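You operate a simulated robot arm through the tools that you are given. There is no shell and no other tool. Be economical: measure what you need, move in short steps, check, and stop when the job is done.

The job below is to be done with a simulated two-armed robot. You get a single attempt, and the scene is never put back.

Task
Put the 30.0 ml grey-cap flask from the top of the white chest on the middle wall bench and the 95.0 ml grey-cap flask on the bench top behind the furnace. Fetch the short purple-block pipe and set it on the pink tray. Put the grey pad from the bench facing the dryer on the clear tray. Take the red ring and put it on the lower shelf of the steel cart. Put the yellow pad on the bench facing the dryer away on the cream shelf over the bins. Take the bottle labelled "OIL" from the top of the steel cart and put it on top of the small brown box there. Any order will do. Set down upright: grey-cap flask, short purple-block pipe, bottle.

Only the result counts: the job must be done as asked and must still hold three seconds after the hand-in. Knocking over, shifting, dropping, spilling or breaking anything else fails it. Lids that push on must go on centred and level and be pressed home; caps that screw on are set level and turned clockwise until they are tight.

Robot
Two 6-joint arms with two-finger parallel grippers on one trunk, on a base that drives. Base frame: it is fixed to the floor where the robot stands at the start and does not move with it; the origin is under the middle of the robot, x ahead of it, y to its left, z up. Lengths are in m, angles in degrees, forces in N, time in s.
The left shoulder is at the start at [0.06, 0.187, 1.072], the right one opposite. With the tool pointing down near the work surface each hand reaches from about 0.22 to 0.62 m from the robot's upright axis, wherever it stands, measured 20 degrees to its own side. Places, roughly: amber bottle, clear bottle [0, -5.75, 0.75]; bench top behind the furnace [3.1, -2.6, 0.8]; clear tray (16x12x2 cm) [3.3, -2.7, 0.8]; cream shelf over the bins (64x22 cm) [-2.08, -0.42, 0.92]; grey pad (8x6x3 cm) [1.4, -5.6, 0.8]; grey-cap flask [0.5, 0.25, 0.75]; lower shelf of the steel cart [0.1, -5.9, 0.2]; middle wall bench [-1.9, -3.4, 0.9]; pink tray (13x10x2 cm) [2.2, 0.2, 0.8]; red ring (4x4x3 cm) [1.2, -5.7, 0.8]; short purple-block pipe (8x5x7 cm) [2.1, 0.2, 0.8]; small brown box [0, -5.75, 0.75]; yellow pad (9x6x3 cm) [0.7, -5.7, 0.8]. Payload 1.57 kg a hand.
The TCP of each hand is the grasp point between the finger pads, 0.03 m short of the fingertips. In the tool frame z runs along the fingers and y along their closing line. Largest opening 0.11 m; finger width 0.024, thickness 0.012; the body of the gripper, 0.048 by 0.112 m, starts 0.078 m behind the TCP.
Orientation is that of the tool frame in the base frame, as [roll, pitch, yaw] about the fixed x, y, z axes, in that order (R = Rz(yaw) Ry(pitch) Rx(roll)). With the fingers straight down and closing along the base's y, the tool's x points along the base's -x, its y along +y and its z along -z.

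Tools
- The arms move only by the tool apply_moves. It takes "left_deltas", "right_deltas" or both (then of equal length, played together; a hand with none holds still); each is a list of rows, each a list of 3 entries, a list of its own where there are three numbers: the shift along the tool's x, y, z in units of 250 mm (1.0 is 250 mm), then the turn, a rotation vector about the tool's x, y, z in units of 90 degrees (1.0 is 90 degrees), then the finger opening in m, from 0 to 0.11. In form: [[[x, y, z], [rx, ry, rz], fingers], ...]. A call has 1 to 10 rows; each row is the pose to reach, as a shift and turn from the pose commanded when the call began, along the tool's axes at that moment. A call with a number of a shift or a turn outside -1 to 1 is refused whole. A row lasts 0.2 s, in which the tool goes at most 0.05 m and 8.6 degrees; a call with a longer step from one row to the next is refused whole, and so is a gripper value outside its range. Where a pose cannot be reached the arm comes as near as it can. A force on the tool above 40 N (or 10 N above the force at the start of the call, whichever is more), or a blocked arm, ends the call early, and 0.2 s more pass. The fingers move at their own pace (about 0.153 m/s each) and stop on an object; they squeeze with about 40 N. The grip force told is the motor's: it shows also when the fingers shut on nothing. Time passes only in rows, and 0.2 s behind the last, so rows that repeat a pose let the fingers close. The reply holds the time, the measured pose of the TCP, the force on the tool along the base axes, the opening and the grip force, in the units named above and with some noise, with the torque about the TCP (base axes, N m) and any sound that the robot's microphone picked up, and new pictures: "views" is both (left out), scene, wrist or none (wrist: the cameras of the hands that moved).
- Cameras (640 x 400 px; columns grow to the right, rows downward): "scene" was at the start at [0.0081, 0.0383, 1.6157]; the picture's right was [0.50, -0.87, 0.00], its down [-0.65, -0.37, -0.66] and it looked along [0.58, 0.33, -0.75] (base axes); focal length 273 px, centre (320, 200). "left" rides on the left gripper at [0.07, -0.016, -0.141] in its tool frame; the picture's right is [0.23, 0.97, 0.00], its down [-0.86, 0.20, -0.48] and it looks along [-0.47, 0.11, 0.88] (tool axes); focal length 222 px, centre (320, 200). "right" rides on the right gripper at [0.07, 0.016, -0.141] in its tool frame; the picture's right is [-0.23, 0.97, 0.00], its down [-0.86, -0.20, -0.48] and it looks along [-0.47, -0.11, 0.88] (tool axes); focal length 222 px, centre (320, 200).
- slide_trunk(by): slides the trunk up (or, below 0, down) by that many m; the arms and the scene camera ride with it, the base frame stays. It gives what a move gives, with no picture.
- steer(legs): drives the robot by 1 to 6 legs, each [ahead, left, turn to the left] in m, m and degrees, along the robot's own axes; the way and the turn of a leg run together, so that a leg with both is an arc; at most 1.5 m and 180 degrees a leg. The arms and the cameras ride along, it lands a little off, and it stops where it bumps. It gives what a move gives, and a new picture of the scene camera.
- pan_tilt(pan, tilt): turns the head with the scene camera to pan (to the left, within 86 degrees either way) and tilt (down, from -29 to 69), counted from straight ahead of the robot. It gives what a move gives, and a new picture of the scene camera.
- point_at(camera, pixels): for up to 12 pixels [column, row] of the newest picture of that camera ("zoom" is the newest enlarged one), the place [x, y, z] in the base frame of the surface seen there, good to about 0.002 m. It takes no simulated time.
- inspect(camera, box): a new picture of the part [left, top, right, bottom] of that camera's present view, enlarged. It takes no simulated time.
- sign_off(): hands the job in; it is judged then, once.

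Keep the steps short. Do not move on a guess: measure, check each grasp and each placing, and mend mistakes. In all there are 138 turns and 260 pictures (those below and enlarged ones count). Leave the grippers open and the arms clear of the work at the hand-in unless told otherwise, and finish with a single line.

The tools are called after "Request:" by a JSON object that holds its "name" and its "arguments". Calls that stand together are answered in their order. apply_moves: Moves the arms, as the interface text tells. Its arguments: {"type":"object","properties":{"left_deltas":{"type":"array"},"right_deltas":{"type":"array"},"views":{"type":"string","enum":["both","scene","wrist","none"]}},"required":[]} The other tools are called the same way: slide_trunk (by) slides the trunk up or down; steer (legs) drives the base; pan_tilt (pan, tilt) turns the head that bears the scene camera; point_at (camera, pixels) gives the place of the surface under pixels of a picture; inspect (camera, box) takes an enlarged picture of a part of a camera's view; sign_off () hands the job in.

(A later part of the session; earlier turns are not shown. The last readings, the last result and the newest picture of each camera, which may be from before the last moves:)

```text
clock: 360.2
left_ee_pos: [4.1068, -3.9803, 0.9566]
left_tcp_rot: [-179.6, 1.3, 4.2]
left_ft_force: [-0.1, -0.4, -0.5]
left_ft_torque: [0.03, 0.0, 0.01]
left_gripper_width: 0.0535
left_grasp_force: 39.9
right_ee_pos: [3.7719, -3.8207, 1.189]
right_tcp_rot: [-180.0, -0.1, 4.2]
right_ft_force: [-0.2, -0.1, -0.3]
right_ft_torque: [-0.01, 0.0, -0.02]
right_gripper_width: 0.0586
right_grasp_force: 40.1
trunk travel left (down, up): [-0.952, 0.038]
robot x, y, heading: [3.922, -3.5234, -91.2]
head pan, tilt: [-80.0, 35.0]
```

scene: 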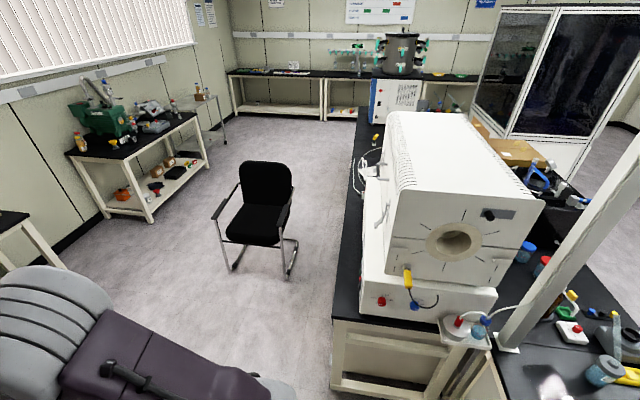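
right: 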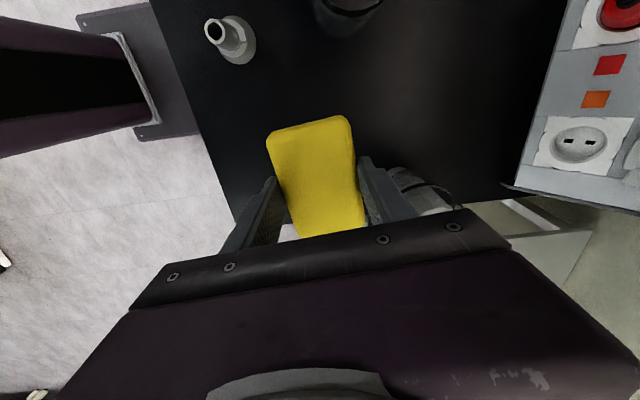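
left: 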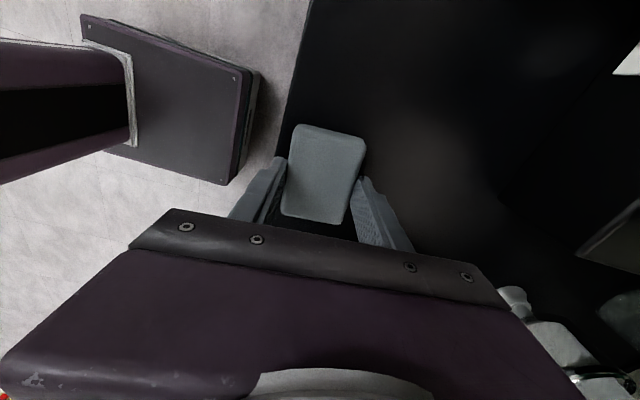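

I back up 0.95 m north, turn west, and look down at the tray.

Request:
{"name": "steer", "arguments": {"legs": [[-0.95, 0, 0], [0, 0, -88.8]]}}

Request:
{"name": "pan_tilt", "arguments": {"pan": 8, "tilt": 50}}

Request:
{"name": "inspect", "arguments": {"camera": "scene", "box": [200, 150, 440, 330]}}

```text
clock: 368.9
left_ee_pos: [3.4901, -2.7794, 0.9545]
left_tcp_rot: [-179.5, 1.4, -82.6]
left_ft_force: [0.0, -0.3, 0.1]
left_ft_torque: [0.0, -0.01, 0.01]
left_gripper_width: 0.0531
left_grasp_force: 40.0
right_ee_pos: [3.6313, -2.435, 1.1876]
right_tcp_rot: [-180.0, 0.0, -82.7]
right_ft_force: [-0.6, 0.0, -0.1]
right_ft_torque: [0.01, -0.03, 0.0]
right_gripper_width: 0.0586
right_grasp_force: 39.9
trunk travel left (down, up): [-0.952, 0.038]
robot x, y, heading: [3.9388, -2.5697, -178.2]
head pan, tilt: [-80.0, 35.0]
```

scene: 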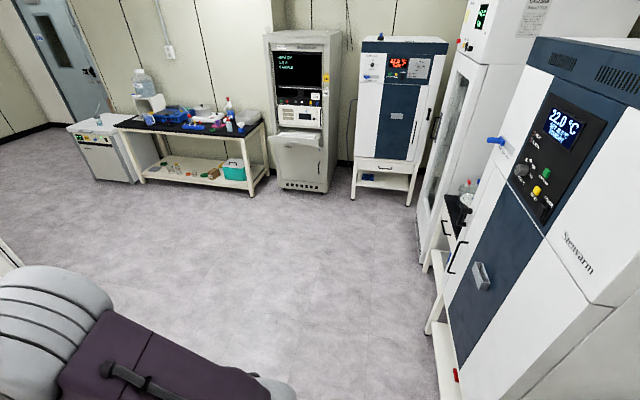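

```text
clock: 370.5
left_ee_pos: [3.4895, -2.78, 0.9545]
left_tcp_rot: [-179.5, 1.3, -82.6]
left_ft_force: [0.3, 0.6, 0.3]
left_ft_torque: [0.02, 0.0, 0.03]
left_gripper_width: 0.0532
left_grasp_force: 39.6
right_ee_pos: [3.6309, -2.4357, 1.1882]
right_tcp_rot: [180.0, -0.1, -82.6]
right_ft_force: [0.5, -0.4, -0.8]
right_ft_torque: [0.01, -0.01, 0.02]
right_gripper_width: 0.0585
right_grasp_force: 39.8
trunk travel left (down, up): [-0.952, 0.038]
robot x, y, heading: [3.936, -2.5699, -177.8]
head pan, tilt: [8.0, 50.0]
```

scene: 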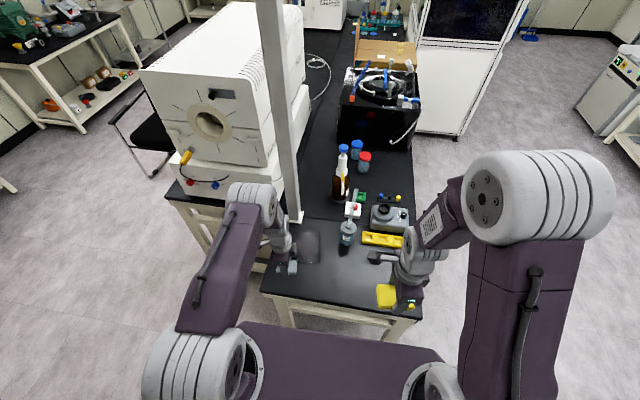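

```text
2.22 times, centred on (320, 240) of scene
```

zoom: 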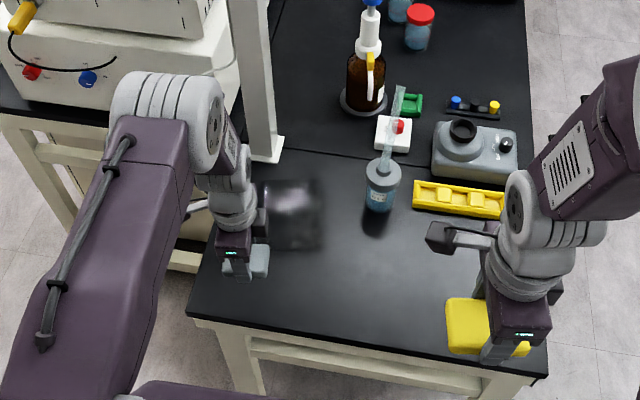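

I measure the clear tray's corners more exactly.

Request:
{"name": "inspect", "arguments": {"camera": "scene", "box": [285, 220, 365, 275]}}

Request:
{"name": "point_at", "arguments": {"camera": "zoom", "pixels": [[265, 95], [270, 330], [60, 95], [265, 200], [100, 200], [200, 330], [200, 100], [280, 85], [290, 335], [180, 345]]}}

```text
7.27 times, centred on (325, 248) of scene
```

zoom: 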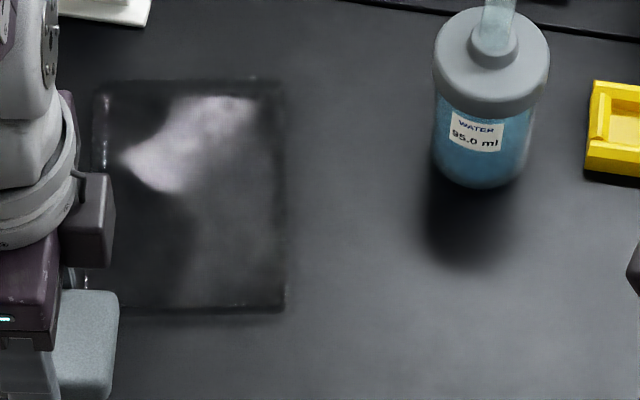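

```text
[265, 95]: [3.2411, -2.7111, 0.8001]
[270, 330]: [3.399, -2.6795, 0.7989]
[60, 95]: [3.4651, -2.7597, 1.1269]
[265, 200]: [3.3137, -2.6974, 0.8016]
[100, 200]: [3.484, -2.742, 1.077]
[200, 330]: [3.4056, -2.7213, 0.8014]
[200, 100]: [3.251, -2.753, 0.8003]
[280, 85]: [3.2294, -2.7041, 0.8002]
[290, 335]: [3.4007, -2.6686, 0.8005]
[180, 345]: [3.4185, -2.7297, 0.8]
```

Tray centre ≈(3.318,-2.744). The base goes 8 cm ahead and 4.6 cm right, the arm does the remaining 8.7 cm.

Request:
{"name": "steer", "arguments": {"legs": [[0.08, -0.0465, 0]]}}

Request:
{"name": "apply_moves", "arguments": {"left_deltas": [[[-0.015, 0.115, 0], [0, 0, 0], 0.03], [[-0.03, 0.23, 0], [0, 0, 0], 0.03], [[-0.045, 0.345, 0], [0, 0, 0], 0.03], [[-0.045, 0.345, 0], [0, 0, 0], 0.03]], "views": "both"}}

```text
clock: 371.6
left_ee_pos: [3.4115, -2.7405, 0.9562]
left_tcp_rot: [-179.8, 1.5, -82.5]
left_ft_force: [-0.1, 0.2, -0.5]
left_ft_torque: [0.02, 0.04, -0.01]
left_gripper_width: 0.0532
left_grasp_force: 40.5
right_ee_pos: [3.5537, -2.3961, 1.1903]
right_tcp_rot: [179.8, 0.1, -82.6]
right_ft_force: [0.3, -0.5, 0.2]
right_ft_torque: [0.04, 0.02, -0.01]
right_gripper_width: 0.0586
right_grasp_force: 39.5
trunk travel left (down, up): [-0.952, 0.038]
robot x, y, heading: [3.8549, -2.5264, -177.8]
head pan, tilt: [8.0, 50.0]
```

scene: 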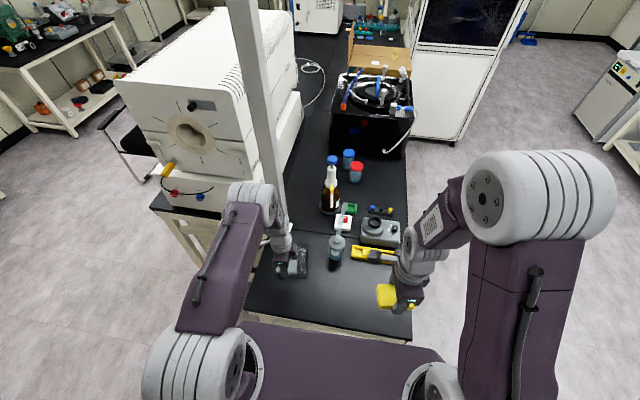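

```text
clock: 372.6
left_ee_pos: [3.3185, -2.7374, 0.9551]
left_tcp_rot: [-179.4, 1.2, -82.5]
left_ft_force: [-1.3, -0.9, 0.5]
left_ft_torque: [0.03, -0.03, 0.01]
left_gripper_width: 0.0534
left_grasp_force: 40.3
right_ee_pos: [3.5472, -2.3932, 1.1875]
right_tcp_rot: [-179.9, -0.1, -82.5]
right_ft_force: [0.0, 0.2, -0.4]
right_ft_torque: [0.01, 0.01, -0.02]
right_gripper_width: 0.0586
right_grasp_force: 40.2
trunk travel left (down, up): [-0.952, 0.038]
robot x, y, heading: [3.857, -2.5285, -177.8]
head pan, tilt: [8.0, 50.0]
```

scene: 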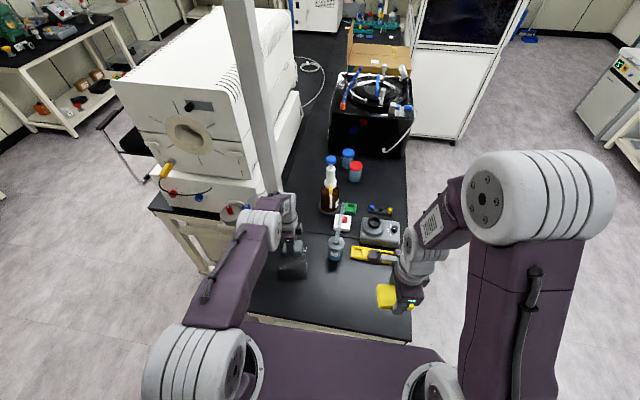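
left: 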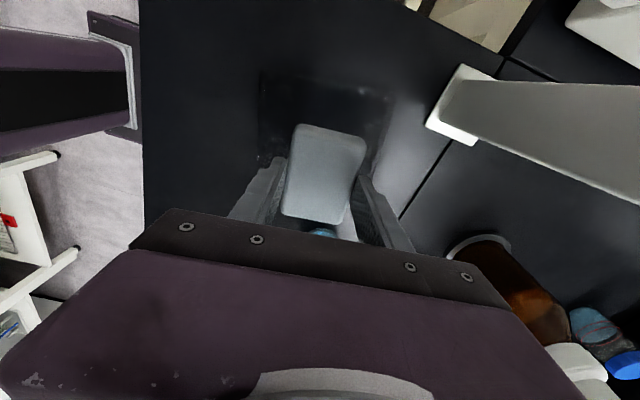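

I lower 8 cm (pad bottom ≈0.84) and check against the tray outline.

Request:
{"name": "slide_trunk", "arguments": {"by": -0.08}}

Request:
{"name": "inspect", "arguments": {"camera": "left", "box": [160, 40, 480, 260]}}

Request:
{"name": "inspect", "arguments": {"camera": "scene", "box": [240, 200, 350, 310]}}

```text
clock: 373.8
left_ee_pos: [3.32, -2.7366, 0.8784]
left_tcp_rot: [-179.6, 1.2, -82.5]
left_ft_force: [0.8, 0.0, -0.3]
left_ft_torque: [-0.02, -0.03, -0.01]
left_gripper_width: 0.0536
left_grasp_force: 40.4
right_ee_pos: [3.5483, -2.3933, 1.1083]
right_tcp_rot: [-180.0, -0.1, -82.6]
right_ft_force: [0.7, 0.8, 0.0]
right_ft_torque: [0.03, 0.0, 0.01]
right_gripper_width: 0.0585
right_grasp_force: 40.2
trunk travel left (down, up): [-0.872, 0.118]
robot x, y, heading: [3.8539, -2.5238, -177.7]
head pan, tilt: [8.0, 50.0]
```

```text
1.82 times, centred on (320, 150) of left
```

zoom: 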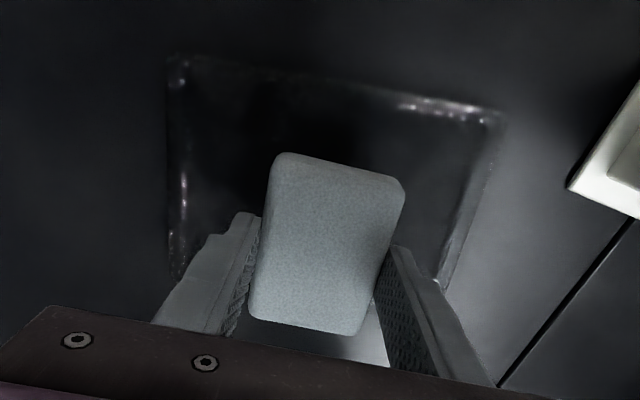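

```text
3.64 times, centred on (295, 255) of scene
```

zoom: 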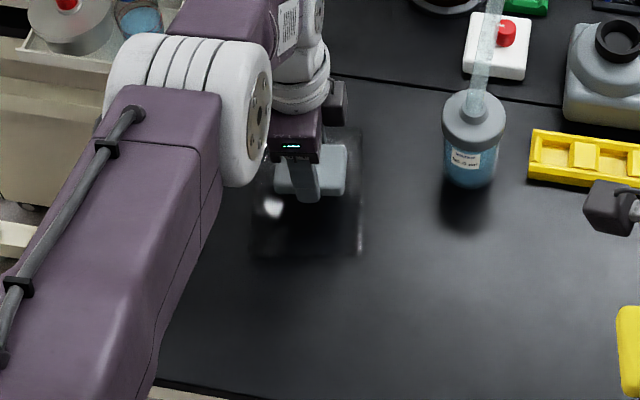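

Pad centre matches the tray centre. I lower 38 mm.

Request:
{"name": "slide_trunk", "arguments": {"by": -0.038}}

```text
clock: 374.6
left_ee_pos: [3.3196, -2.7377, 0.8404]
left_tcp_rot: [-179.6, 1.2, -82.6]
left_ft_force: [1.5, 0.7, 5.5]
left_ft_torque: [-0.01, 0.02, -0.02]
left_gripper_width: 0.0534
left_grasp_force: 39.7
right_ee_pos: [3.5505, -2.3941, 1.0707]
right_tcp_rot: [179.9, -0.1, -82.6]
right_ft_force: [0.0, 0.1, 0.3]
right_ft_torque: [0.01, 0.02, -0.02]
right_gripper_width: 0.0583
right_grasp_force: 39.8
trunk travel left (down, up): [-0.834, 0.156]
robot x, y, heading: [3.8559, -2.5257, -178.0]
head pan, tilt: [8.0, 50.0]
```

Contact with the tray floor. I open to 0.085 and lift.

Request:
{"name": "apply_moves", "arguments": {"left_deltas": [[[0, 0, 0], [0, 0, 0], 0.07], [[0, 0, 0], [0, 0, 0], 0.085], [[0, 0, 0], [0, 0, 0], 0.085], [[0, 0, -0.1], [0, 0, 0], 0.085], [[0, 0, -0.25], [0, 0, 0], 0.085], [[0, 0, -0.4], [0, 0, 0], 0.085], [[0, -0.1, -0.5], [0, 0, 0], 0.085]], "views": "both"}}

```text
clock: 376.2
left_ee_pos: [3.3458, -2.7397, 0.9649]
left_tcp_rot: [-179.7, 1.3, -82.5]
left_ft_force: [0.4, 0.6, 0.0]
left_ft_torque: [-0.02, 0.01, 0.03]
left_gripper_width: 0.0851
left_grasp_force: 0.0
right_ee_pos: [3.5505, -2.3925, 1.0699]
right_tcp_rot: [180.0, -0.2, -82.4]
right_ft_force: [0.6, -0.2, 0.6]
right_ft_torque: [0.04, 0.03, -0.02]
right_gripper_width: 0.0584
right_grasp_force: 39.9
trunk travel left (down, up): [-0.834, 0.156]
robot x, y, heading: [3.8548, -2.5269, -177.8]
head pan, tilt: [8.0, 50.0]
```

scene: 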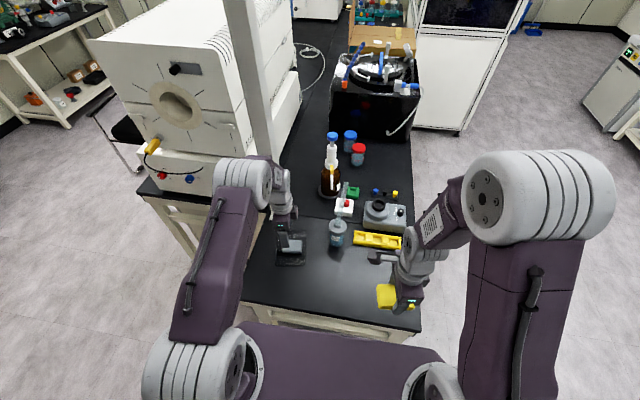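
left: 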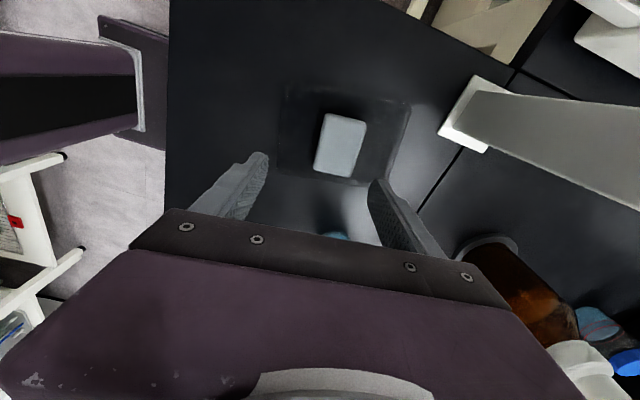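

Grey pad lies in the tray. I retract the left arm, back off before passing the flask, then drive north and west to the cream shelf.

Request:
{"name": "apply_moves", "arguments": {"left_deltas": [[[0, -0.1, -0.1], [0, 0, 0], 0.085], [[0.01, -0.25, -0.2], [0, 0, 0], 0.085], [[0.02, -0.4, -0.3], [0, 0, 0], 0.085], [[0.02, -0.5, -0.4], [0, 0, 0], 0.085]], "views": "none"}}

Request:
{"name": "steer", "arguments": {"legs": [[-0.2, 0, -2], [0, -1.0, 0], [0, -0.75, 0], [1.4, 0, 0]]}}

```text
clock: 377.2
left_ee_pos: [3.4691, -2.7265, 1.065]
left_tcp_rot: [-179.6, 1.3, -82.5]
left_ft_force: [1.2, 0.2, -0.2]
left_ft_torque: [0.03, 0.03, -0.01]
left_gripper_width: 0.0849
left_grasp_force: 0.0
right_ee_pos: [3.5502, -2.3937, 1.0693]
right_tcp_rot: [180.0, -0.1, -82.4]
right_ft_force: [0.6, 0.7, 0.5]
right_ft_torque: [-0.01, 0.02, 0.02]
right_gripper_width: 0.0585
right_grasp_force: 40.6
trunk travel left (down, up): [-0.834, 0.156]
robot x, y, heading: [3.8503, -2.5265, -177.8]
head pan, tilt: [8.0, 50.0]
```

```text
clock: 393.8
left_ee_pos: [2.2523, -0.9887, 1.0645]
left_tcp_rot: [-179.6, 1.3, -84.3]
left_ft_force: [-0.1, 0.5, 0.1]
left_ft_torque: [-0.03, 0.02, -0.02]
left_gripper_width: 0.0848
left_grasp_force: 0.1
right_ee_pos: [2.3425, -0.6576, 1.0701]
right_tcp_rot: [-180.0, -0.1, -84.3]
right_ft_force: [-0.1, -0.7, -0.3]
right_ft_torque: [0.01, 0.0, 0.0]
right_gripper_width: 0.0586
right_grasp_force: 40.3
trunk travel left (down, up): [-0.834, 0.156]
robot x, y, heading: [2.644, -0.7987, -179.8]
head pan, tilt: [8.0, 50.0]
```

scene: 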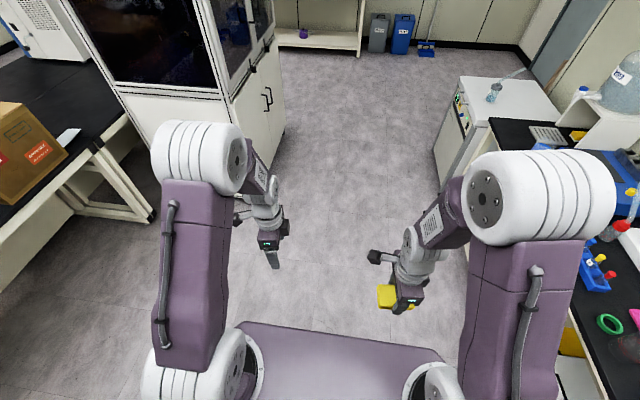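

I drive west to x≈-1.1 and look at the shelf.

Request:
{"name": "steer", "arguments": {"legs": [[1.3, 0, 0], [1.3, 0, 0], [1.1, 0, 0]]}}

Request:
{"name": "pan_tilt", "arguments": {"pan": -15, "tilt": 38}}

Request:
{"name": "inspect", "arguments": {"camera": "scene", "box": [220, 120, 480, 280]}}

```text
clock: 411.5
left_ee_pos: [-1.4092, -0.9929, 1.0654]
left_tcp_rot: [-179.6, 1.4, -85.0]
left_ft_force: [0.1, 0.8, -0.1]
left_ft_torque: [0.0, -0.01, -0.01]
left_gripper_width: 0.0848
left_grasp_force: 0.0
right_ee_pos: [-1.3141, -0.6634, 1.0702]
right_tcp_rot: [180.0, -0.1, -85.0]
right_ft_force: [0.4, -0.5, 0.1]
right_ft_torque: [-0.03, -0.01, 0.02]
right_gripper_width: 0.0584
right_grasp_force: 40.2
trunk travel left (down, up): [-0.834, 0.156]
robot x, y, heading: [-1.0149, -0.8094, 179.8]
head pan, tilt: [8.0, 50.0]
```

scene: 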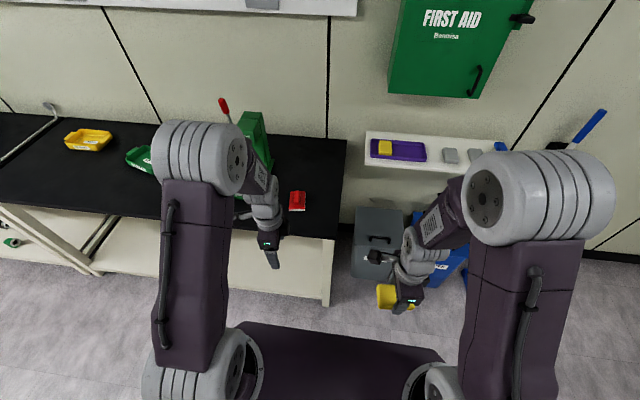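

```text
clock: 412.4
left_ee_pos: [-1.4094, -0.9927, 1.0649]
left_tcp_rot: [-179.5, 1.3, -85.0]
left_ft_force: [-0.1, -0.3, 0.0]
left_ft_torque: [0.0, 0.04, 0.02]
left_gripper_width: 0.0853
left_grasp_force: 0.0
right_ee_pos: [-1.3151, -0.6629, 1.0696]
right_tcp_rot: [-179.9, -0.1, -84.9]
right_ft_force: [-0.6, -0.1, -0.6]
right_ft_torque: [0.0, -0.01, -0.01]
right_gripper_width: 0.0587
right_grasp_force: 40.2
trunk travel left (down, up): [-0.834, 0.156]
robot x, y, heading: [-1.0183, -0.812, 179.9]
head pan, tilt: [-15.0, 38.0]
```

scene: 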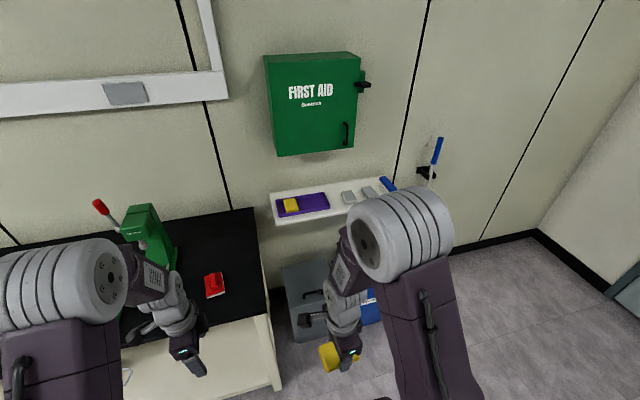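

```text
2.46 times, centred on (350, 200) of scene
```

zoom: 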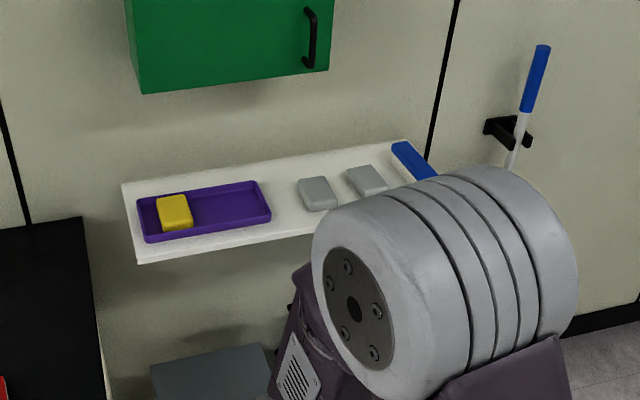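

Request:
{"name": "point_at", "arguments": {"camera": "zoom", "pixels": [[285, 225], [285, 180], [272, 212], [258, 185], [145, 205], [148, 238], [318, 193], [302, 185], [335, 205], [365, 180], [140, 260], [145, 90]]}}

Request:
{"name": "point_at", "arguments": {"camera": "zoom", "pixels": [[325, 70], [230, 83], [300, 168], [350, 195], [310, 238], [410, 160], [200, 175], [130, 185], [220, 380], [380, 205], [285, 200], [315, 212]]}}

```text
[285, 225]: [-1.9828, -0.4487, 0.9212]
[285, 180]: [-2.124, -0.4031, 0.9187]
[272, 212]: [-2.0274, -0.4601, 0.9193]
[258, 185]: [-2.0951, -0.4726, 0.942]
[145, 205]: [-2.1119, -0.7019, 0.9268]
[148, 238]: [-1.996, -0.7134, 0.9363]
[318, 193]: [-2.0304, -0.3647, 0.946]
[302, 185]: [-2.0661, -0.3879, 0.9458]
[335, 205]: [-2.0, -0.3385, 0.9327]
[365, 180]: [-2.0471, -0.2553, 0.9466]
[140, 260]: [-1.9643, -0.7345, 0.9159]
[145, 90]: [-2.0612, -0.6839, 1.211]
```

```text
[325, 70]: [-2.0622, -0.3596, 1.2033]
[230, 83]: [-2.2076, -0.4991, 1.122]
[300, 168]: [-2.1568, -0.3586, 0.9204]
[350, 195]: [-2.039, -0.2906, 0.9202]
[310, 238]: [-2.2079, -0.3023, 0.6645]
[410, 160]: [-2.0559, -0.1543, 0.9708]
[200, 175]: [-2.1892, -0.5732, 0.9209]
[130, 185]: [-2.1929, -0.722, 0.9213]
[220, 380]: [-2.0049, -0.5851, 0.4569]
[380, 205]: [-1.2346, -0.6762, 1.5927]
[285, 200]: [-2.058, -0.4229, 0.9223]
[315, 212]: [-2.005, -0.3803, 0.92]
```

I need a better view of the shelf's right part; I strafe 35 cm north.

Request:
{"name": "steer", "arguments": {"legs": [[0, -0.45, 0]]}}

Request:
{"name": "pan_tilt", "arguments": {"pan": 6, "tilt": 36}}

Request:
{"name": "inspect", "arguments": {"camera": "scene", "box": [220, 120, 420, 245]}}

```text
clock: 415.1
left_ee_pos: [-1.4063, -0.5478, 1.0636]
left_tcp_rot: [-179.6, 1.4, -85.3]
left_ft_force: [0.8, -1.1, -0.1]
left_ft_torque: [0.01, 0.0, 0.02]
left_gripper_width: 0.0847
left_grasp_force: 0.1
right_ee_pos: [-1.3106, -0.2167, 1.0699]
right_tcp_rot: [-180.0, 0.0, -85.2]
right_ft_force: [-0.8, -1.4, -0.1]
right_ft_torque: [0.02, 0.0, -0.02]
right_gripper_width: 0.0583
right_grasp_force: 39.9
trunk travel left (down, up): [-0.834, 0.156]
robot x, y, heading: [-1.0133, -0.3605, 179.3]
head pan, tilt: [-15.0, 38.0]
```

scene: 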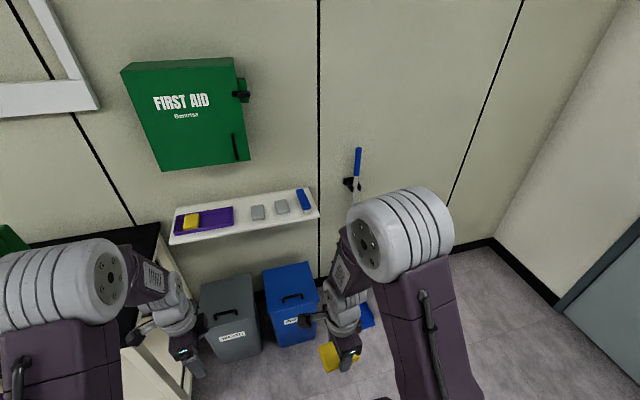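

```text
clock: 415.9
left_ee_pos: [-1.4057, -0.5449, 1.0652]
left_tcp_rot: [-179.6, 1.3, -85.3]
left_ft_force: [-0.4, 0.2, -0.4]
left_ft_torque: [0.0, -0.03, 0.01]
left_gripper_width: 0.085
left_grasp_force: 0.0
right_ee_pos: [-1.3093, -0.2159, 1.0699]
right_tcp_rot: [180.0, 0.0, -85.2]
right_ft_force: [-0.1, 1.0, 0.3]
right_ft_torque: [-0.02, 0.02, 0.0]
right_gripper_width: 0.0586
right_grasp_force: 40.2
trunk travel left (down, up): [-0.834, 0.156]
robot x, y, heading: [-1.015, -0.3662, 179.4]
head pan, tilt: [6.0, 36.0]
```

scene: 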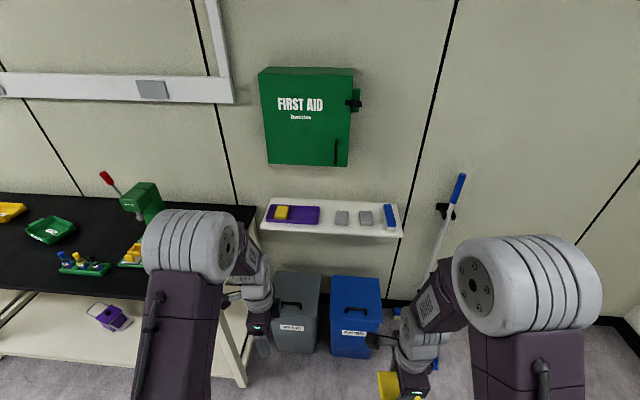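

```text
3.20 times, centred on (320, 182) of scene
```

zoom: 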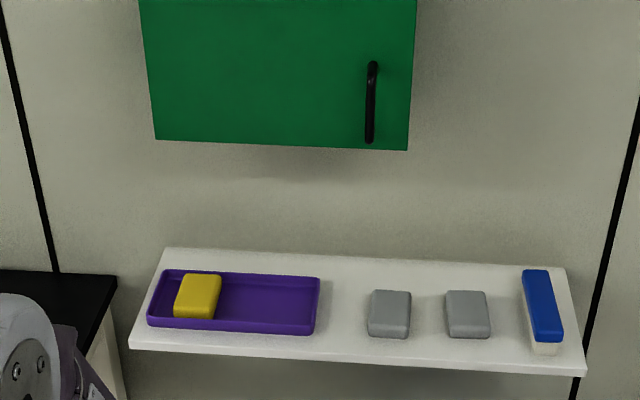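

The free area is the back strip behind the two grey pads. I measure that strip, the first-aid box, and the bins' fronts.

Request:
{"name": "point_at", "arguments": {"camera": "zoom", "pixels": [[407, 296], [449, 296], [388, 292], [468, 292], [427, 330], [427, 265], [523, 280], [486, 296], [405, 150], [372, 296], [395, 255], [318, 282]]}}

Request:
{"name": "point_at", "arguments": {"camera": "scene", "pixels": [[355, 278], [355, 330], [355, 355], [295, 350], [295, 275], [330, 280], [380, 282], [405, 300], [440, 360], [348, 165], [272, 350], [318, 345]]}}

```text
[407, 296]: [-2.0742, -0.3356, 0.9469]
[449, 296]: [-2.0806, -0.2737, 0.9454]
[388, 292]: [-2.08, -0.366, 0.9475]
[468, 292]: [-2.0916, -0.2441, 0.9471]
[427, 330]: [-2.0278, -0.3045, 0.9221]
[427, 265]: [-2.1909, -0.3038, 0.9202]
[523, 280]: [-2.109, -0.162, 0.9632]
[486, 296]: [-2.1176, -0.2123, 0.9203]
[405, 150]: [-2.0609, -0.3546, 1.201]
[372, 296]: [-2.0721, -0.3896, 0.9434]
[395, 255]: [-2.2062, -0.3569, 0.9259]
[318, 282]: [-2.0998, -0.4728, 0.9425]
```

```text
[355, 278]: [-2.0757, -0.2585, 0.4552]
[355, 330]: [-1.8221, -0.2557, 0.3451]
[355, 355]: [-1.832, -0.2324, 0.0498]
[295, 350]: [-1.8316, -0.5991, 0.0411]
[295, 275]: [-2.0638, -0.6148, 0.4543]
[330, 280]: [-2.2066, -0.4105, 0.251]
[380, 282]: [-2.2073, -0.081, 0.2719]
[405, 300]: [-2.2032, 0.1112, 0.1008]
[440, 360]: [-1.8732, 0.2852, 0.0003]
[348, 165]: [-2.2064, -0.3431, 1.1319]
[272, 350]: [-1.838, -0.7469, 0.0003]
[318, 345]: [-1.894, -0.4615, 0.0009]
```

Bin fronts are at x≈-1.82; back strip x -2.09…-2.20, and the gap between grey pads y -0.333…-0.274. I'll set the pad at (-2.145,-0.304) with the hand tilted ~20° for reach. First I drive to x≈-1.47.

Request:
{"name": "steer", "arguments": {"legs": [[0.3, 0.064, 0.6], [0.16, 0, 0]]}}

Request:
{"name": "slide_trunk", "arguments": {"by": -0.03}}

```text
clock: 419.0
left_ee_pos: [-1.857, -0.6128, 1.0655]
left_tcp_rot: [-179.7, 1.3, -84.6]
left_ft_force: [0.2, -0.7, -0.2]
left_ft_torque: [0.0, 0.03, -0.01]
left_gripper_width: 0.0851
left_grasp_force: 0.0
right_ee_pos: [-1.7646, -0.2831, 1.0718]
right_tcp_rot: [179.9, -0.1, -84.4]
right_ft_force: [0.2, 0.1, -0.6]
right_ft_torque: [-0.02, 0.05, -0.01]
right_gripper_width: 0.0584
right_grasp_force: 40.2
trunk travel left (down, up): [-0.834, 0.156]
robot x, y, heading: [-1.4706, -0.4239, 180.0]
head pan, tilt: [6.0, 36.0]
```

scene: 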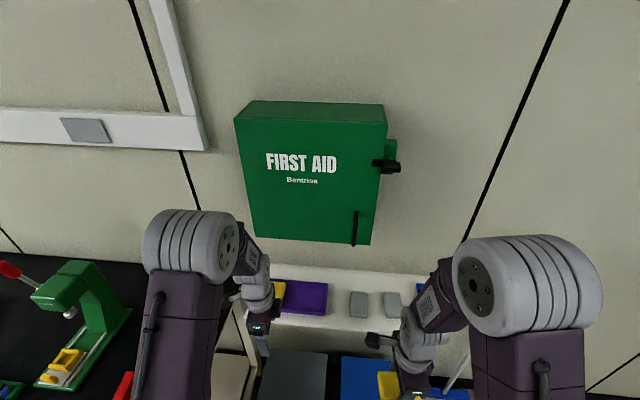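

```text
clock: 419.7
left_ee_pos: [-1.8601, -0.6142, 1.0336]
left_tcp_rot: [-179.6, 1.3, -84.6]
left_ft_force: [0.2, -0.5, 0.1]
left_ft_torque: [0.02, 0.0, -0.02]
left_gripper_width: 0.0851
left_grasp_force: 0.0
right_ee_pos: [-1.7676, -0.2848, 1.0395]
right_tcp_rot: [-179.9, -0.2, -84.6]
right_ft_force: [0.2, -0.1, 0.3]
right_ft_torque: [-0.01, 0.0, -0.02]
right_gripper_width: 0.0586
right_grasp_force: 39.2
trunk travel left (down, up): [-0.804, 0.186]
robot x, y, heading: [-1.4669, -0.4269, 180.0]
head pan, tilt: [6.0, 36.0]
```

I extend the right arm halfway (19 cm) while tilting 20° and lowering to z 1.0.

Request:
{"name": "apply_moves", "arguments": {"right_deltas": [[[-0.007, 0.11, 0.02], [-0.03, 0, 0.01], 0.03], [[-0.014, 0.22, 0.05], [-0.065, 0, 0.02], 0.03], [[-0.021, 0.33, 0.08], [-0.1, 0, 0.03], 0.03], [[-0.028, 0.44, 0.1], [-0.14, 0, 0.04], 0.03], [[-0.035, 0.55, 0.12], [-0.18, 0, 0.05], 0.03], [[-0.042, 0.66, 0.14], [-0.21, 0, 0.06], 0.03], [[-0.05, 0.76, 0.158], [-0.222, 0, 0.06], 0.03], [[-0.05, 0.76, 0.158], [-0.222, 0, 0.06], 0.03]], "views": "both"}}

```text
clock: 421.5
left_ee_pos: [-1.859, -0.6139, 1.034]
left_tcp_rot: [-179.7, 1.3, -84.5]
left_ft_force: [1.1, 0.5, 0.1]
left_ft_torque: [0.03, 0.01, -0.01]
left_gripper_width: 0.0853
left_grasp_force: 0.0
right_ee_pos: [-1.9582, -0.2868, 0.9998]
right_tcp_rot: [160.0, -1.0, -89.9]
right_ft_force: [0.7, 0.7, -1.3]
right_ft_torque: [-0.03, -0.02, -0.01]
right_gripper_width: 0.0583
right_grasp_force: 40.2
trunk travel left (down, up): [-0.804, 0.186]
robot x, y, heading: [-1.4679, -0.4261, 180.1]
head pan, tilt: [6.0, 36.0]
```

scene: 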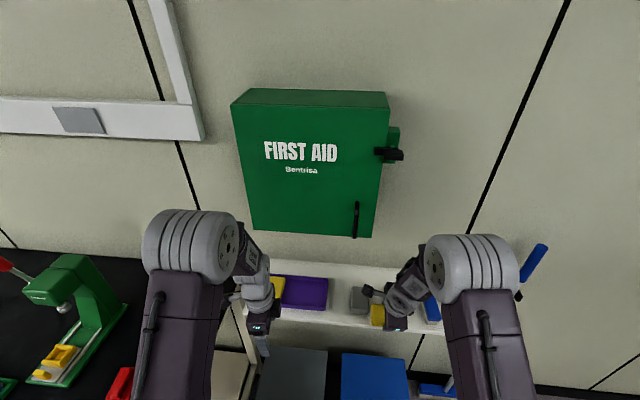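
right: 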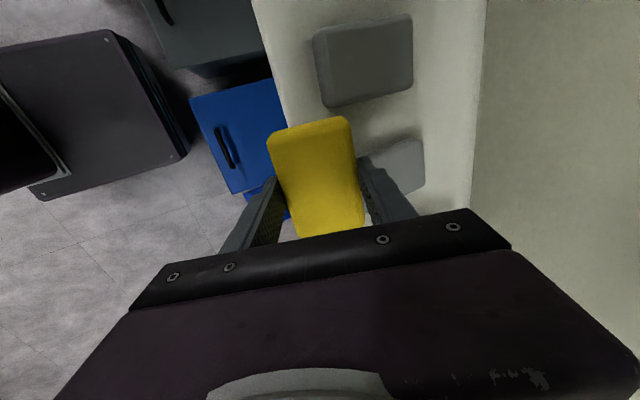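

Now forward the remaining 17.6 cm at the same height.

Request:
{"name": "apply_moves", "arguments": {"right_deltas": [[[0.01, 0.12, 0.03], [0, 0, 0], 0.03], [[0.02, 0.24, 0.075], [0, 0, 0], 0.03], [[0.03, 0.36, 0.12], [0, 0, 0], 0.03], [[0.04, 0.48, 0.165], [0, 0, 0], 0.03], [[0.046, 0.58, 0.205], [0, 0, 0], 0.03], [[0.052, 0.665, 0.237], [0, 0, 0], 0.03], [[0.052, 0.665, 0.237], [0, 0, 0], 0.03]], "views": "both"}}

```text
clock: 423.1
left_ee_pos: [-1.8599, -0.6147, 1.0342]
left_tcp_rot: [-179.6, 1.2, -84.6]
left_ft_force: [-0.6, 0.1, -0.3]
left_ft_torque: [0.0, 0.01, 0.01]
left_gripper_width: 0.0852
left_grasp_force: 0.1
right_ee_pos: [-2.1344, -0.3017, 0.9996]
right_tcp_rot: [160.2, -1.0, -89.8]
right_ft_force: [0.6, 0.5, -0.5]
right_ft_torque: [-0.03, 0.0, -0.01]
right_gripper_width: 0.0583
right_grasp_force: 39.9
trunk travel left (down, up): [-0.804, 0.186]
robot x, y, heading: [-1.4684, -0.4254, 180.0]
head pan, tilt: [6.0, 36.0]
```

scene: 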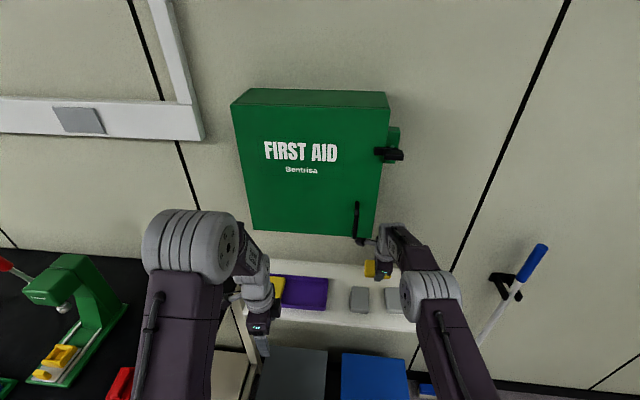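
right: 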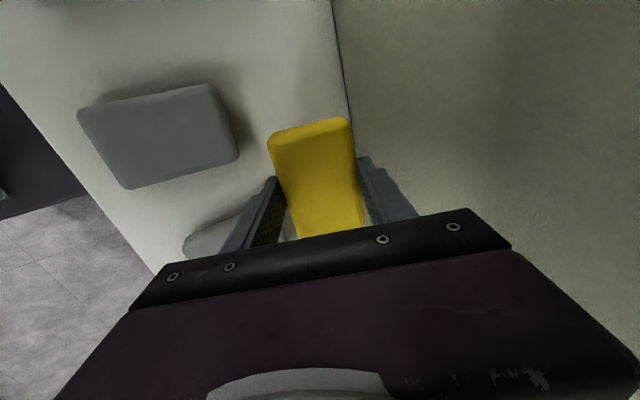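

Reached. I lower the trunk 3.4 cm toward contact.

Request:
{"name": "slide_trunk", "arguments": {"by": -0.034}}

Request:
{"name": "inspect", "arguments": {"camera": "scene", "box": [330, 220, 430, 330]}}

Request:
{"name": "inspect", "arguments": {"camera": "right", "box": [160, 60, 480, 280]}}

```text
clock: 423.9
left_ee_pos: [-1.8594, -0.6133, 1.0013]
left_tcp_rot: [-179.5, 1.3, -84.6]
left_ft_force: [0.0, 0.3, -0.6]
left_ft_torque: [0.0, -0.01, 0.0]
left_gripper_width: 0.0846
left_grasp_force: 0.0
right_ee_pos: [-2.1348, -0.3019, 0.9657]
right_tcp_rot: [160.0, -1.0, -89.8]
right_ft_force: [0.2, -0.1, -0.3]
right_ft_torque: [-0.02, -0.04, 0.03]
right_gripper_width: 0.0584
right_grasp_force: 39.7
trunk travel left (down, up): [-0.77, 0.22]
robot x, y, heading: [-1.4694, -0.4255, 179.9]
head pan, tilt: [6.0, 36.0]
```

```text
3.64 times, centred on (380, 275) of scene
```

zoom: 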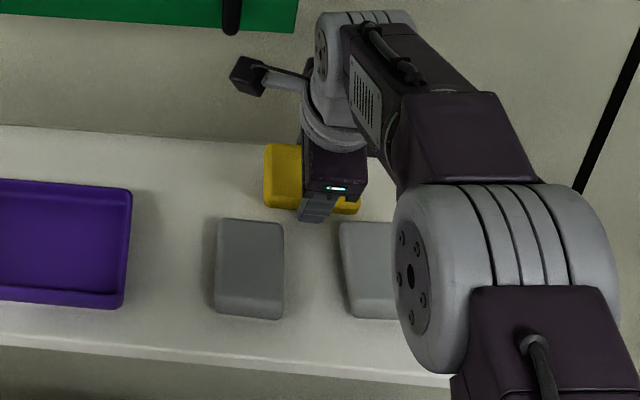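

```text
1.82 times, centred on (320, 170) of right
```

zoom: 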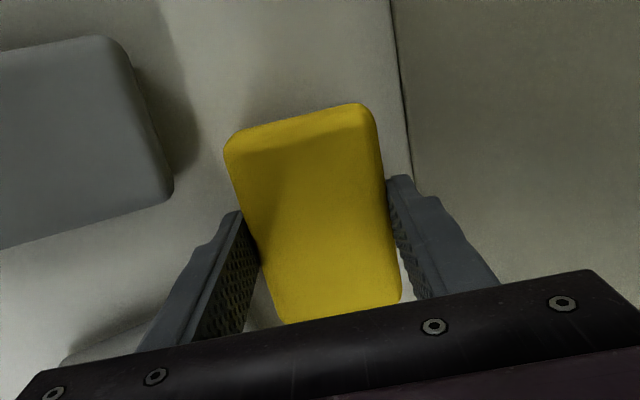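

The pad hovers just above the shelf behind the grey pads. I try reducing the tilt by 14° in place for a flatter release.

Request:
{"name": "apply_moves", "arguments": {"right_deltas": [[[0, 0, 0], [0.05, 0, 0], 0.03], [[0, 0, 0], [0.1, 0, 0], 0.03], [[0, 0, 0], [0.155, 0, 0], 0.03], [[0, 0, 0], [0.155, 0, 0], 0.03]], "views": "wrist"}}

```text
clock: 424.9
left_ee_pos: [-1.8599, -0.614, 1.0004]
left_tcp_rot: [-179.6, 1.3, -84.5]
left_ft_force: [0.1, 0.0, 0.6]
left_ft_torque: [0.01, 0.01, 0.01]
left_gripper_width: 0.0848
left_grasp_force: 0.0
right_ee_pos: [-2.0889, -0.2972, 0.9695]
right_tcp_rot: [174.1, -1.0, -89.7]
right_ft_force: [-0.3, -1.1, -0.6]
right_ft_torque: [-0.01, 0.0, 0.03]
right_gripper_width: 0.0586
right_grasp_force: 40.0
right hand out of reach, approached as far as the arm can: row 1, 2, 3, 4
trunk travel left (down, up): [-0.77, 0.22]
robot x, y, heading: [-1.4673, -0.4272, 180.3]
head pan, tilt: [6.0, 36.0]
```

right: 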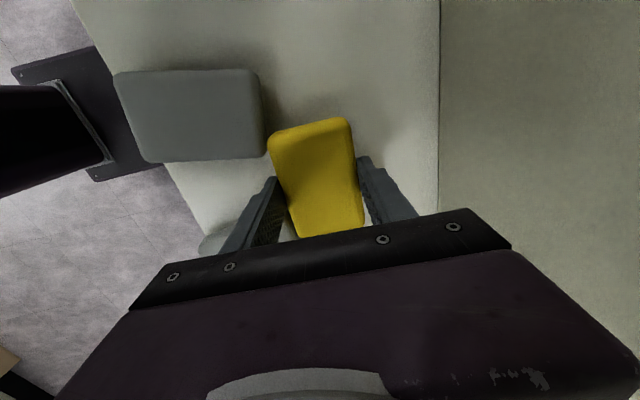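

The hand slid forward 4.6 cm and may overlap the grey pads. I raise the trunk 4 cm and check them.

Request:
{"name": "slide_trunk", "arguments": {"by": 0.04}}

Request:
{"name": "inspect", "arguments": {"camera": "scene", "box": [330, 220, 430, 330]}}

Request:
{"name": "point_at", "arguments": {"camera": "zoom", "pixels": [[222, 225], [282, 228], [250, 240], [345, 225], [350, 260], [370, 250], [345, 300]]}}

```text
clock: 425.7
left_ee_pos: [-1.8594, -0.6154, 1.0411]
left_tcp_rot: [-179.5, 1.3, -84.6]
left_ft_force: [-0.1, -0.5, 0.5]
left_ft_torque: [-0.03, -0.03, -0.02]
left_gripper_width: 0.0848
left_grasp_force: 0.1
right_ee_pos: [-2.0882, -0.2966, 1.0101]
right_tcp_rot: [174.1, -1.0, -89.8]
right_ft_force: [0.0, 0.4, -0.5]
right_ft_torque: [-0.02, -0.02, -0.03]
right_gripper_width: 0.0585
right_grasp_force: 40.1
trunk travel left (down, up): [-0.81, 0.18]
robot x, y, heading: [-1.4665, -0.4281, 180.0]
head pan, tilt: [6.0, 36.0]
```

```text
3.64 times, centred on (380, 275) of scene
```

zoom: 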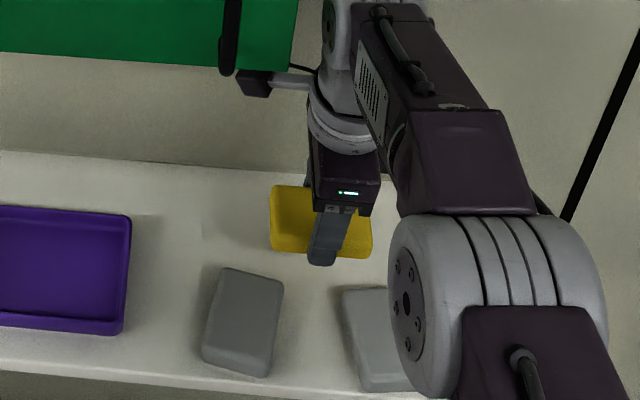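

```text
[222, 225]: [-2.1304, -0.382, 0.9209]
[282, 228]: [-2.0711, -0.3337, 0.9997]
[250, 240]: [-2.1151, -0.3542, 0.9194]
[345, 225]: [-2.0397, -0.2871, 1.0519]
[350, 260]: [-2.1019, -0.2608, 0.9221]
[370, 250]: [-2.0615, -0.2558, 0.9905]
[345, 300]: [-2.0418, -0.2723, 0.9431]
```

Grey pad 1 was turned and pad 2 pushed by about 3 cm; I will mend that. First I finish the yellow pad: back to the 20° tilt at x≈-2.137, lower, open slightly and lift, then look.

Request:
{"name": "apply_moves", "arguments": {"right_deltas": [[[0.01, 0.06, 0], [-0.05, 0, 0], 0.03], [[0.02, 0.12, 0.02], [-0.1, 0, 0], 0.03], [[0.026, 0.191, 0.048], [-0.157, 0, 0], 0.03], [[0.026, 0.191, 0.048], [-0.157, 0, 0], 0.03]], "views": "none"}}

Request:
{"name": "slide_trunk", "arguments": {"by": -0.041}}

Request:
{"name": "apply_moves", "arguments": {"right_deltas": [[[0, 0, 0], [0, 0, 0], 0.066], [[0, 0, 0], [0, 0, 0], 0.072], [[0, 0, 0], [0, 0, 0], 0.072], [[0, 0, -0.1], [0, 0, 0], 0.072], [[0, 0, -0.24], [0, 0, 0], 0.072], [[0, 0, -0.4], [0, 0, 0], 0.072]], "views": "wrist"}}

Request:
{"name": "inspect", "arguments": {"camera": "scene", "box": [330, 240, 430, 330]}}

```text
clock: 426.7
left_ee_pos: [-1.8581, -0.6126, 1.0413]
left_tcp_rot: [-179.7, 1.3, -84.6]
left_ft_force: [0.4, 0.2, 0.3]
left_ft_torque: [-0.01, 0.01, -0.01]
left_gripper_width: 0.0851
left_grasp_force: 0.0
right_ee_pos: [-2.1367, -0.3038, 1.0045]
right_tcp_rot: [159.9, -1.0, -89.8]
right_ft_force: [0.4, -0.3, -0.5]
right_ft_torque: [-0.01, 0.03, -0.03]
right_gripper_width: 0.0584
right_grasp_force: 39.9
trunk travel left (down, up): [-0.81, 0.18]
robot x, y, heading: [-1.4693, -0.4254, 179.7]
head pan, tilt: [6.0, 36.0]
```

```text
clock: 427.6
left_ee_pos: [-1.8596, -0.6141, 0.9988]
left_tcp_rot: [-179.6, 1.3, -84.6]
left_ft_force: [-0.4, 0.7, 0.7]
left_ft_torque: [0.03, 0.02, 0.0]
left_gripper_width: 0.0849
left_grasp_force: 0.1
right_ee_pos: [-2.1361, -0.3044, 0.9627]
right_tcp_rot: [159.9, -1.0, -89.7]
right_ft_force: [0.3, 0.9, 0.9]
right_ft_torque: [-0.01, -0.04, 0.01]
right_gripper_width: 0.0585
right_grasp_force: 39.5
trunk travel left (down, up): [-0.769, 0.221]
robot x, y, heading: [-1.4651, -0.429, 179.9]
head pan, tilt: [6.0, 36.0]
```

```text
clock: 428.9
left_ee_pos: [-1.8618, -0.6149, 0.9985]
left_tcp_rot: [-179.4, 1.3, -84.5]
left_ft_force: [-0.7, 0.1, 0.4]
left_ft_torque: [-0.02, -0.01, 0.0]
left_gripper_width: 0.0853
left_grasp_force: 0.0
right_ee_pos: [-2.1048, -0.3021, 1.0309]
right_tcp_rot: [161.4, -0.8, -90.0]
right_ft_force: [-3.3, -1.3, -8.8]
right_ft_torque: [1.04, -0.25, -0.24]
right_gripper_width: 0.0722
right_grasp_force: 0.0
trunk travel left (down, up): [-0.769, 0.221]
robot x, y, heading: [-1.4688, -0.4271, -180.0]
head pan, tilt: [6.0, 36.0]
stopped in row 6 (right hand): the force on the tool passed its limit at 64 N (the readings are from after the stop); the commanded pose is now the measured one
```

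right: 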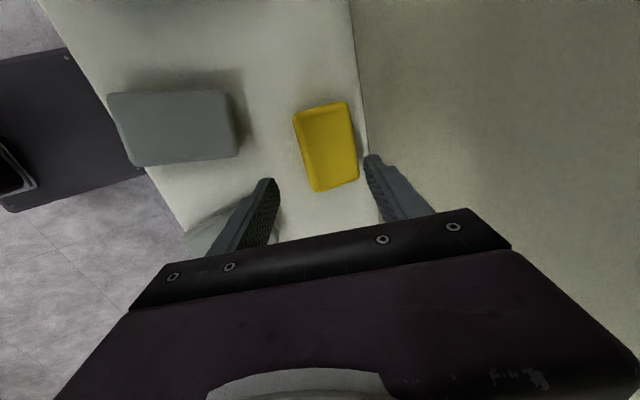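

```text
4.44 times, centred on (380, 285) of scene
```

zoom: 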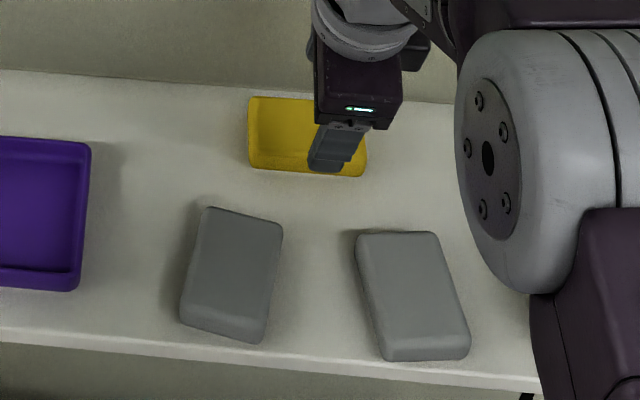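

The yellow pad lies on the shelf; the hand touched the first-aid box while rising and stopped. I measure the grey pads, pull the hand toward me and turn it to close sideways.

Request:
{"name": "point_at", "arguments": {"camera": "zoom", "pixels": [[208, 212], [279, 226], [258, 325], [186, 303], [234, 262], [360, 240], [432, 238], [462, 340], [386, 345], [411, 288], [255, 105], [258, 160]]}}

Request:
{"name": "apply_moves", "arguments": {"right_deltas": [[[0, -0.1, -0.01], [0, 0, -0.095], 0.09], [[0, -0.2, -0.02], [0, 0, -0.19], 0.1], [[0, -0.26, -0.05], [0, 0, -0.285], 0.11], [[0, -0.322, -0.108], [0, 0, -0.38], 0.11], [[0.02, -0.322, -0.108], [0, 0, -0.475], 0.11], [[0.04, -0.322, -0.108], [0, 0, -0.57], 0.11], [[0.06, -0.322, -0.108], [0, 0, -0.665], 0.11], [[0.08, -0.322, -0.108], [0, 0, -0.76], 0.11], [[0.1, -0.322, -0.108], [0, 0, -0.855], 0.11], [[0.112, -0.322, -0.108], [0, 0, -0.95], 0.11]], "views": "wrist"}}

```text
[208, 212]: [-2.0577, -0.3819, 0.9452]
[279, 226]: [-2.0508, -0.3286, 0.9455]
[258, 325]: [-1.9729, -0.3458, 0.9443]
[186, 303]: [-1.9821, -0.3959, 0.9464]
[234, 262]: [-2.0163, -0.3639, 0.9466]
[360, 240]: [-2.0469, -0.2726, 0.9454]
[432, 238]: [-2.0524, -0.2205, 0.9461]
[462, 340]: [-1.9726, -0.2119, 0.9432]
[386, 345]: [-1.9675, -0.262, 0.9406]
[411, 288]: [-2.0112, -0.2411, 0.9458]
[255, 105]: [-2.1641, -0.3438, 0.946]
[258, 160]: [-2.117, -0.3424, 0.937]
```

```text
clock: 431.1
left_ee_pos: [-1.8595, -0.6135, 1.0005]
left_tcp_rot: [-179.4, 1.2, -84.6]
left_ft_force: [0.0, 0.3, -0.6]
left_ft_torque: [-0.01, 0.02, 0.01]
left_gripper_width: 0.0849
left_grasp_force: 0.0
right_ee_pos: [-2.017, -0.33, 1.0337]
right_tcp_rot: [177.8, 18.8, -4.7]
right_ft_force: [1.1, 0.2, -0.4]
right_ft_torque: [0.04, 0.01, 0.01]
right_gripper_width: 0.1101
right_grasp_force: 0.2
trunk travel left (down, up): [-0.769, 0.221]
robot x, y, heading: [-1.4671, -0.4306, -180.0]
head pan, tilt: [6.0, 36.0]
```

right: 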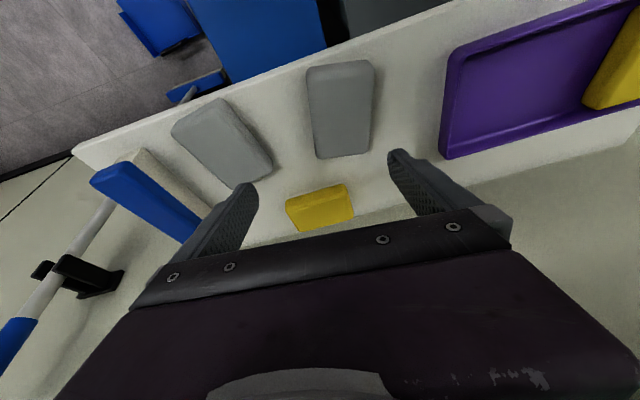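

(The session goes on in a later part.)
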